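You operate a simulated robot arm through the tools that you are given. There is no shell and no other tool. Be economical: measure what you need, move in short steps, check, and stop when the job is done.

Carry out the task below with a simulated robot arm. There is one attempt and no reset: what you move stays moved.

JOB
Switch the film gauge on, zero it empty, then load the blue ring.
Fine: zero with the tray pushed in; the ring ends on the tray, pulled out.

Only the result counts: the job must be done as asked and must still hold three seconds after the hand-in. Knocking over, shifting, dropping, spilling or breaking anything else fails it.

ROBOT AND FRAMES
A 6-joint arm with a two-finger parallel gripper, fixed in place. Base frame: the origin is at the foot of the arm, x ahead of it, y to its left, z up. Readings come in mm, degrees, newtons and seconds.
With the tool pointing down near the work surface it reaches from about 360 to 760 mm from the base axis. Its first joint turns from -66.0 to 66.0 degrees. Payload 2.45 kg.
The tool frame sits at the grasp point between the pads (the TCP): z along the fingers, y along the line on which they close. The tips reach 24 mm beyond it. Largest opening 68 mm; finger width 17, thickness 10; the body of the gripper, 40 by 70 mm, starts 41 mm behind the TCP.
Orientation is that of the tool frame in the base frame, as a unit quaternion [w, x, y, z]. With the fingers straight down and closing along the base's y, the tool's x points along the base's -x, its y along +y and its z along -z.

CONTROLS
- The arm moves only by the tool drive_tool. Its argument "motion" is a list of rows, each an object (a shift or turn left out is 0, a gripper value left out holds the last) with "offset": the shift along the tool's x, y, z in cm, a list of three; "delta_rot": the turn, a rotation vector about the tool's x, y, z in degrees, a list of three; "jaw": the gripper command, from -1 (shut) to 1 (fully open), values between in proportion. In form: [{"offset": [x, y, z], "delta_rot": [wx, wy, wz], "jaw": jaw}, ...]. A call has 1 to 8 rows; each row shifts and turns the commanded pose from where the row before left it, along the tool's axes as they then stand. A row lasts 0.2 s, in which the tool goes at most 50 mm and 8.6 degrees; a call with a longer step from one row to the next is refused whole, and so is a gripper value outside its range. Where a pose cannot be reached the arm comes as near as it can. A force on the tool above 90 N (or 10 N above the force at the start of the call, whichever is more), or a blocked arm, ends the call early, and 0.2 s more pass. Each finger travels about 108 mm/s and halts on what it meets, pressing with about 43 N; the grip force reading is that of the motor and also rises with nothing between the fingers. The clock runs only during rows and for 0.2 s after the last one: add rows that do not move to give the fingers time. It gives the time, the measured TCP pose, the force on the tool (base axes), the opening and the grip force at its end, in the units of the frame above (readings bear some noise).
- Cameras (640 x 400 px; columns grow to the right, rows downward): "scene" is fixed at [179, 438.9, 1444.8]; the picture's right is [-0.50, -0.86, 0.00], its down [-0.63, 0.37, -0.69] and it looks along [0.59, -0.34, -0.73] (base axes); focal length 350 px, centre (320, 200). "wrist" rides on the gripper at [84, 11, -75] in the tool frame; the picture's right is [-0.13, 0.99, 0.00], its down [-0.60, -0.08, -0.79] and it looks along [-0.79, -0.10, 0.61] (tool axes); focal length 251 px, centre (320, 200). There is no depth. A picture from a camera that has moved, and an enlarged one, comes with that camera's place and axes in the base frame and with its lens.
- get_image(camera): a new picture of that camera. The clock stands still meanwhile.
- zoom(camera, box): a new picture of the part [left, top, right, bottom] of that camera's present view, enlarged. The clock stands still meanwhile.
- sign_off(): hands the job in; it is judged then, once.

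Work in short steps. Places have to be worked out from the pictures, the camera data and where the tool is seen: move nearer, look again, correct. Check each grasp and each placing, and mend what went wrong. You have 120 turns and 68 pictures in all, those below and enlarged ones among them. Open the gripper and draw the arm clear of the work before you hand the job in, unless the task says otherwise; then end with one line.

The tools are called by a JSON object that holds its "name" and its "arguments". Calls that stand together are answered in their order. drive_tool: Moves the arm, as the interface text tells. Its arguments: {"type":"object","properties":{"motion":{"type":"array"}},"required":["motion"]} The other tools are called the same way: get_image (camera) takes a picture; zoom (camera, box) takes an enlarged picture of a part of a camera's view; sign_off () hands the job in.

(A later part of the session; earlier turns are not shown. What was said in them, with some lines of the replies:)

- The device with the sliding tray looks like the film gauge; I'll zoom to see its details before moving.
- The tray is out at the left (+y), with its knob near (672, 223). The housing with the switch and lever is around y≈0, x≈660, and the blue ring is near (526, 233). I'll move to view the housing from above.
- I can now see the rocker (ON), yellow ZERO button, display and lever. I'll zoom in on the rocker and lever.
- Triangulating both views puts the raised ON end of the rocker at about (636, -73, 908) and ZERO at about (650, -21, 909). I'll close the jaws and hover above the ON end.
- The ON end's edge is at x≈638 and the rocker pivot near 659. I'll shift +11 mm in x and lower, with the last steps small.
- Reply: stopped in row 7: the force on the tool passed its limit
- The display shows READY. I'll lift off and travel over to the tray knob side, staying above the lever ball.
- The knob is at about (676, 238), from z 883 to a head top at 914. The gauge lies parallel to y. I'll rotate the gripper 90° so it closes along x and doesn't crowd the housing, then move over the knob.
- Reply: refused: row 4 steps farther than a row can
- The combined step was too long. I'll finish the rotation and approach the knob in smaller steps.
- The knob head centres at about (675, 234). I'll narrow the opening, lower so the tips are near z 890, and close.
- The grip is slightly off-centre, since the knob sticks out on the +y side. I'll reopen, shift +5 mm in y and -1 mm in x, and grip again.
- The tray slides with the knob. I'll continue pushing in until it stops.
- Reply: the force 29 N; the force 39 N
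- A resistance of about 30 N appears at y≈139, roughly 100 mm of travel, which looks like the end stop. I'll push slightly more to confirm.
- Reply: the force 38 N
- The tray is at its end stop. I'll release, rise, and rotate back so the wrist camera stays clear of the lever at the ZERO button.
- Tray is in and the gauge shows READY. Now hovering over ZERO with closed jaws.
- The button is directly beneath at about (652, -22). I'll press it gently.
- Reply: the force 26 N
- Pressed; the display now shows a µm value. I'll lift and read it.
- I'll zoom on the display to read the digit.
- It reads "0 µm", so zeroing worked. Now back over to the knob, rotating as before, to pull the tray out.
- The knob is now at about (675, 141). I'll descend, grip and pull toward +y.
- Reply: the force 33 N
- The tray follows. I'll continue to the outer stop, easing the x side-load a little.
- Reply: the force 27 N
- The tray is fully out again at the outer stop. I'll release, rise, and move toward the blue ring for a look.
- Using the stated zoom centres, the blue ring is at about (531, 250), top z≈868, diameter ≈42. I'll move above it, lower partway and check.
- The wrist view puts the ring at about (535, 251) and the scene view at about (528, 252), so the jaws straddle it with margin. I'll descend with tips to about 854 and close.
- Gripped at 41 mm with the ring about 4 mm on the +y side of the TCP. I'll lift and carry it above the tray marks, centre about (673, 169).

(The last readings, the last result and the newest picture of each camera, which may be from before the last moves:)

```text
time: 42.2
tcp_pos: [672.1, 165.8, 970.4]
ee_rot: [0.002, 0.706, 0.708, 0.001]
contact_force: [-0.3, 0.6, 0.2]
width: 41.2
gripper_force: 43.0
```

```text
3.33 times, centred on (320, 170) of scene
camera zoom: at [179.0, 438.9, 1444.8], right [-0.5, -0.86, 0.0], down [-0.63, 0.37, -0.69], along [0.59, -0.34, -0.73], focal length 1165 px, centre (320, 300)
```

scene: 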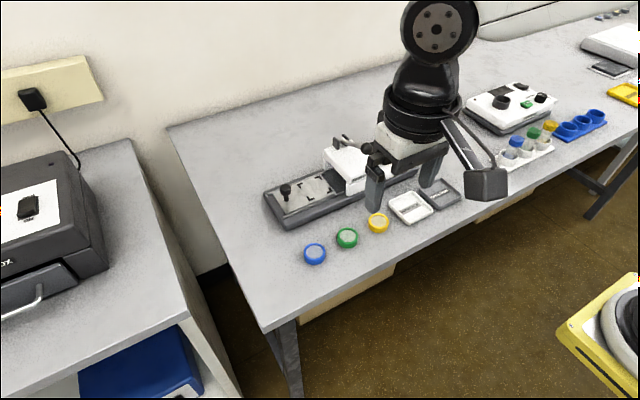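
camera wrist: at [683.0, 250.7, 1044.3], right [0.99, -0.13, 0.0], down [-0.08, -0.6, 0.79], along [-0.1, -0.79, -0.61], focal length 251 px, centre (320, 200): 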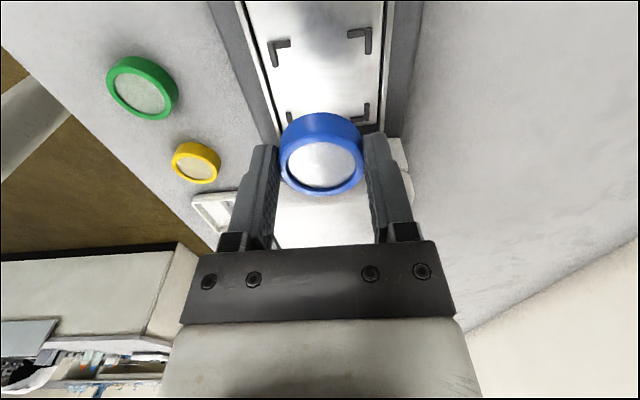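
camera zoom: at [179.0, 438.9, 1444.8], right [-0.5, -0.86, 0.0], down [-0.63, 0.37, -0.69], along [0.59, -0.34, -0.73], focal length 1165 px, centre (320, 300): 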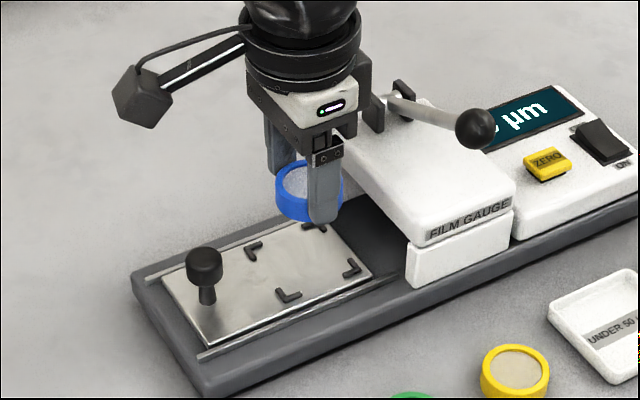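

The marks centre at about (674, 167.5). I'll make a small correction and lower, with fine steps at the end.

{"name": "drive_tool", "arguments": {"motion": [{"offset": [-0.2, 0.2, 2.0]}, {"offset": [0, 0, 2.3]}, {"offset": [0, 0, 0.7]}, {"offset": [0, 0, 0.3]}, {}]}}

{"name": "zoom", "arguments": {"camera": "scene", "box": [260, 130, 380, 220]}}

{"name": "get_image", "arguments": {"camera": "wrist"}}

```text
time: 43.5
tcp_pos: [674.2, 164.8, 915.4]
ee_rot: [0.002, 0.706, 0.708, 0.001]
contact_force: [0.9, -0.7, -0.5]
width: 41.3
gripper_force: 42.8
```

```text
4.44 times, centred on (320, 175) of scene
camera zoom: at [179.0, 438.9, 1444.8], right [-0.5, -0.86, 0.0], down [-0.63, 0.37, -0.69], along [0.59, -0.34, -0.73], focal length 1553 px, centre (320, 311)
```

zoom: 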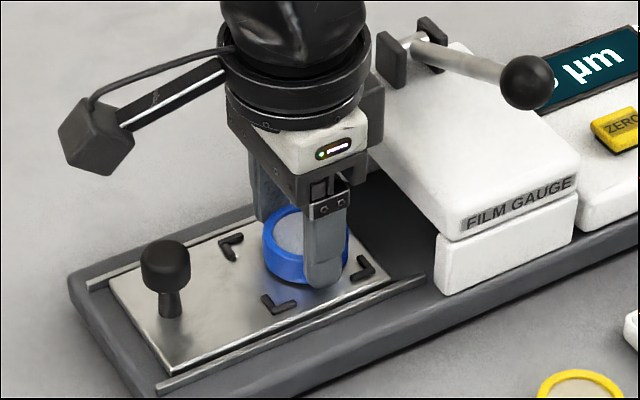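

```text
24 pictures are left
camera wrist: at [685.0, 249.9, 990.0], right [0.99, -0.13, 0.0], down [-0.08, -0.6, 0.79], along [-0.1, -0.79, -0.61], focal length 251 px, centre (320, 200)
```

wrist: 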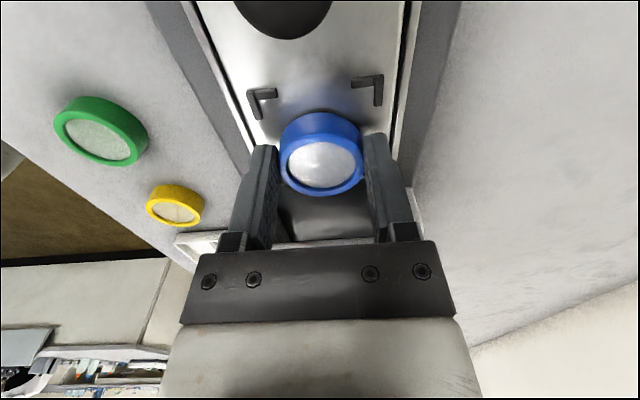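

The ring is within about 3 mm of the mark centre. I'll lower it the rest of the way in 1 mm steps.

{"name": "drive_tool", "arguments": {"motion": [{"offset": [0, 0, 0.15]}, {"offset": [0, 0, 0.1]}, {"offset": [0, 0, 0.1]}, {}]}}

{"name": "zoom", "arguments": {"camera": "scene", "box": [280, 150, 360, 210]}}

```text
time: 44.5
tcp_pos: [674.2, 163.4, 910.7]
ee_rot: [0.002, 0.706, 0.708, 0.003]
contact_force: [2.3, -0.3, 6.7]
width: 41.2
gripper_force: 42.7
```

```text
6.67 times, centred on (320, 180) of scene
camera zoom: at [178.9, 438.9, 1444.9], right [-0.5, -0.86, 0.0], down [-0.63, 0.37, -0.69], along [0.59, -0.34, -0.73], focal length 2330 px, centre (320, 333)
```

zoom: 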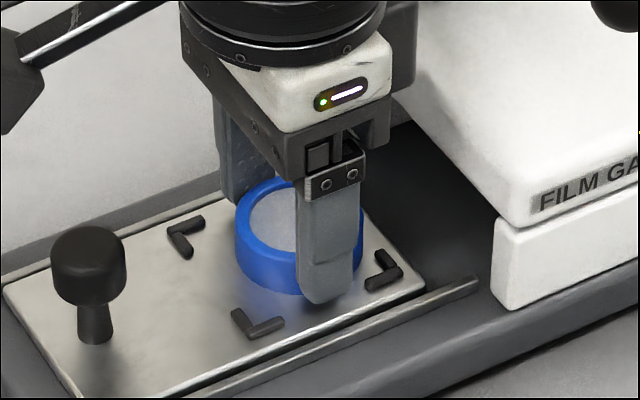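

It is in contact (about 7 N) but sits a few mm toward the housing. I'll lift 1.5 mm, shift +3 mm in y, set down again and release.

{"name": "drive_tool", "arguments": {"motion": [{"offset": [0, 0, -0.2]}, {"offset": [0.3, 0, 0]}, {}, {"offset": [0, 0, 0.15]}, {}]}}

{"name": "drive_tool", "arguments": {"motion": [{"jaw": -0.1}, {"jaw": 0.6}, {}, {"offset": [0, 0, -3]}, {"offset": [0, 0, -4.5]}, {"offset": [0, 0, -4]}, {}]}}

{"name": "zoom", "arguments": {"camera": "scene", "box": [280, 150, 360, 210]}}

{"name": "get_image", "arguments": {"camera": "wrist"}}

```text
time: 45.6
tcp_pos: [674.7, 167.9, 913.7]
ee_rot: [0.002, 0.706, 0.708, 0.001]
contact_force: [-0.2, -0.6, 4.6]
width: 41.3
gripper_force: 43.1
```

```text
time: 47.2
tcp_pos: [674.4, 167.7, 1026.8]
ee_rot: [0.002, 0.707, 0.708, 0.001]
contact_force: [0.6, -0.1, 0.0]
width: 54.6
gripper_force: 0.1
```

```text
6.67 times, centred on (320, 180) of scene
camera zoom: at [179.0, 438.9, 1444.8], right [-0.5, -0.86, 0.0], down [-0.63, 0.37, -0.69], along [0.59, -0.34, -0.73], focal length 2330 px, centre (320, 333)
```

zoom: 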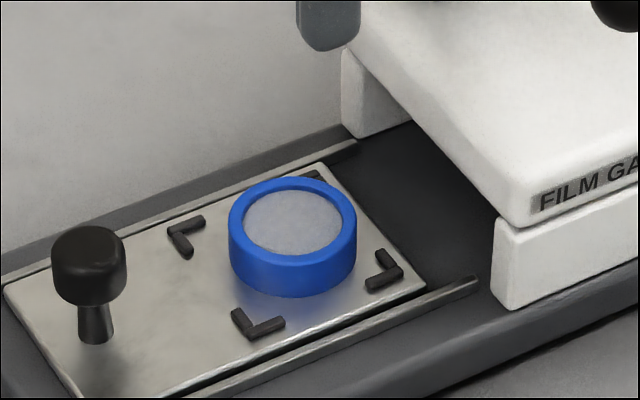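

```text
21 pictures are left
camera wrist: at [686.0, 251.9, 1101.5], right [0.99, -0.13, 0.0], down [-0.08, -0.6, 0.79], along [-0.1, -0.79, -0.61], focal length 251 px, centre (320, 200)
```

wrist: 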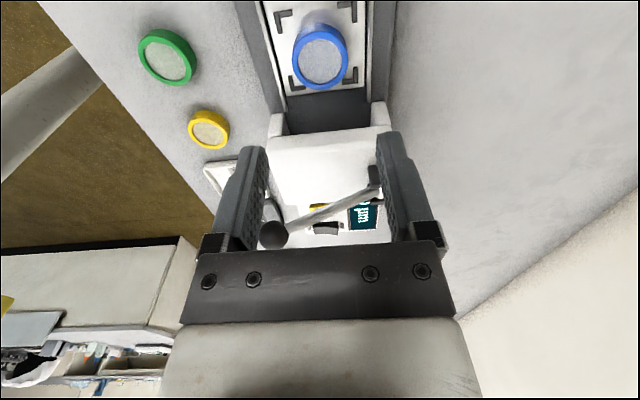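

The ring sits flat between the marks. The display has text on it; I'll read it.

{"name": "zoom", "arguments": {"camera": "wrist", "box": [300, 190, 400, 240]}}

{"name": "zoom", "arguments": {"camera": "scene", "box": [320, 105, 450, 195]}}

```text
6.40 times, centred on (350, 215) of wrist
camera zoom: at [686.0, 251.9, 1101.5], right [0.99, -0.13, 0.0], down [-0.08, -0.6, 0.79], along [-0.1, -0.79, -0.61], focal length 1609 px, centre (128, 104)
```

zoom: 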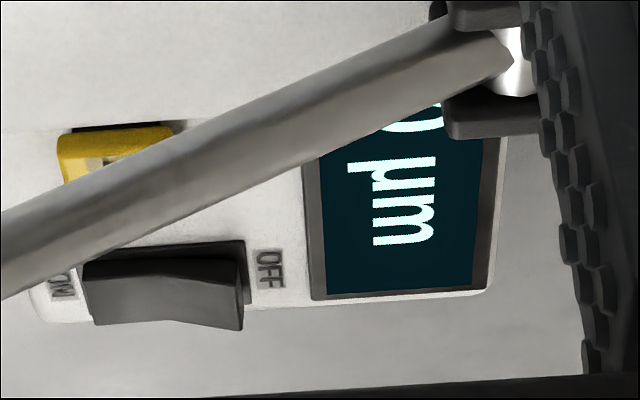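

```text
4.44 times, centred on (385, 150) of scene
camera zoom: at [179.0, 438.9, 1444.8], right [-0.5, -0.86, 0.0], down [-0.63, 0.37, -0.69], along [0.59, -0.34, -0.73], focal length 1553 px, centre (31, 422)
```

zoom: 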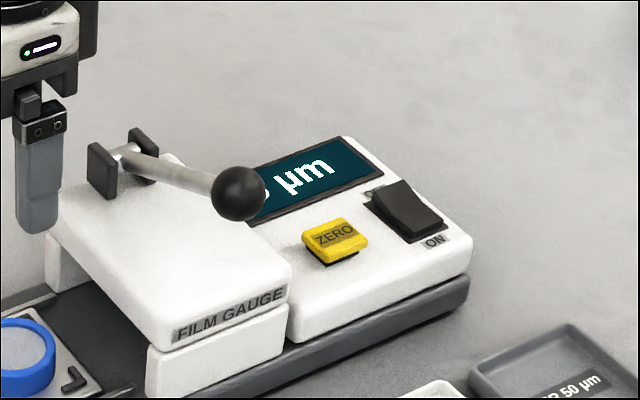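

The gauge is on and reads 0 µm, and the ring is on the pulled-out tray. I'll draw the arm clear and take one final look.

{"name": "drive_tool", "arguments": {"motion": [{"offset": [0, 0, -4]}, {"offset": [0, -4, -2]}, {"offset": [0, -4, -1]}, {"offset": [0, -4, 0]}, {"offset": [0, -4, 0]}, {"offset": [0, -4, 0], "jaw": 1}, {}]}}

{"name": "get_image", "arguments": {"camera": "scene"}}

```text
time: 48.9
tcp_pos: [473.8, 168.8, 1095.7]
ee_rot: [0.002, 0.707, 0.708, 0.001]
contact_force: [0.5, 0.0, -0.4]
width: 68.0
gripper_force: 0.0
```

```text
18 pictures are left
```

scene: 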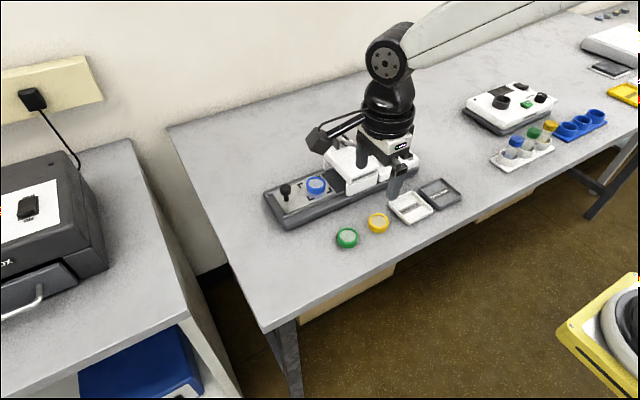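

Everything is in place and the arm is clear, so I'm handing in.

{"name": "sign_off", "arguments": {}}

```text
The job is handed in.
```

The film gauge is on and was zeroed empty with the tray pushed in (it reads 0 µm); the blue ring is on the pulled-out tray, and the job is handed in.
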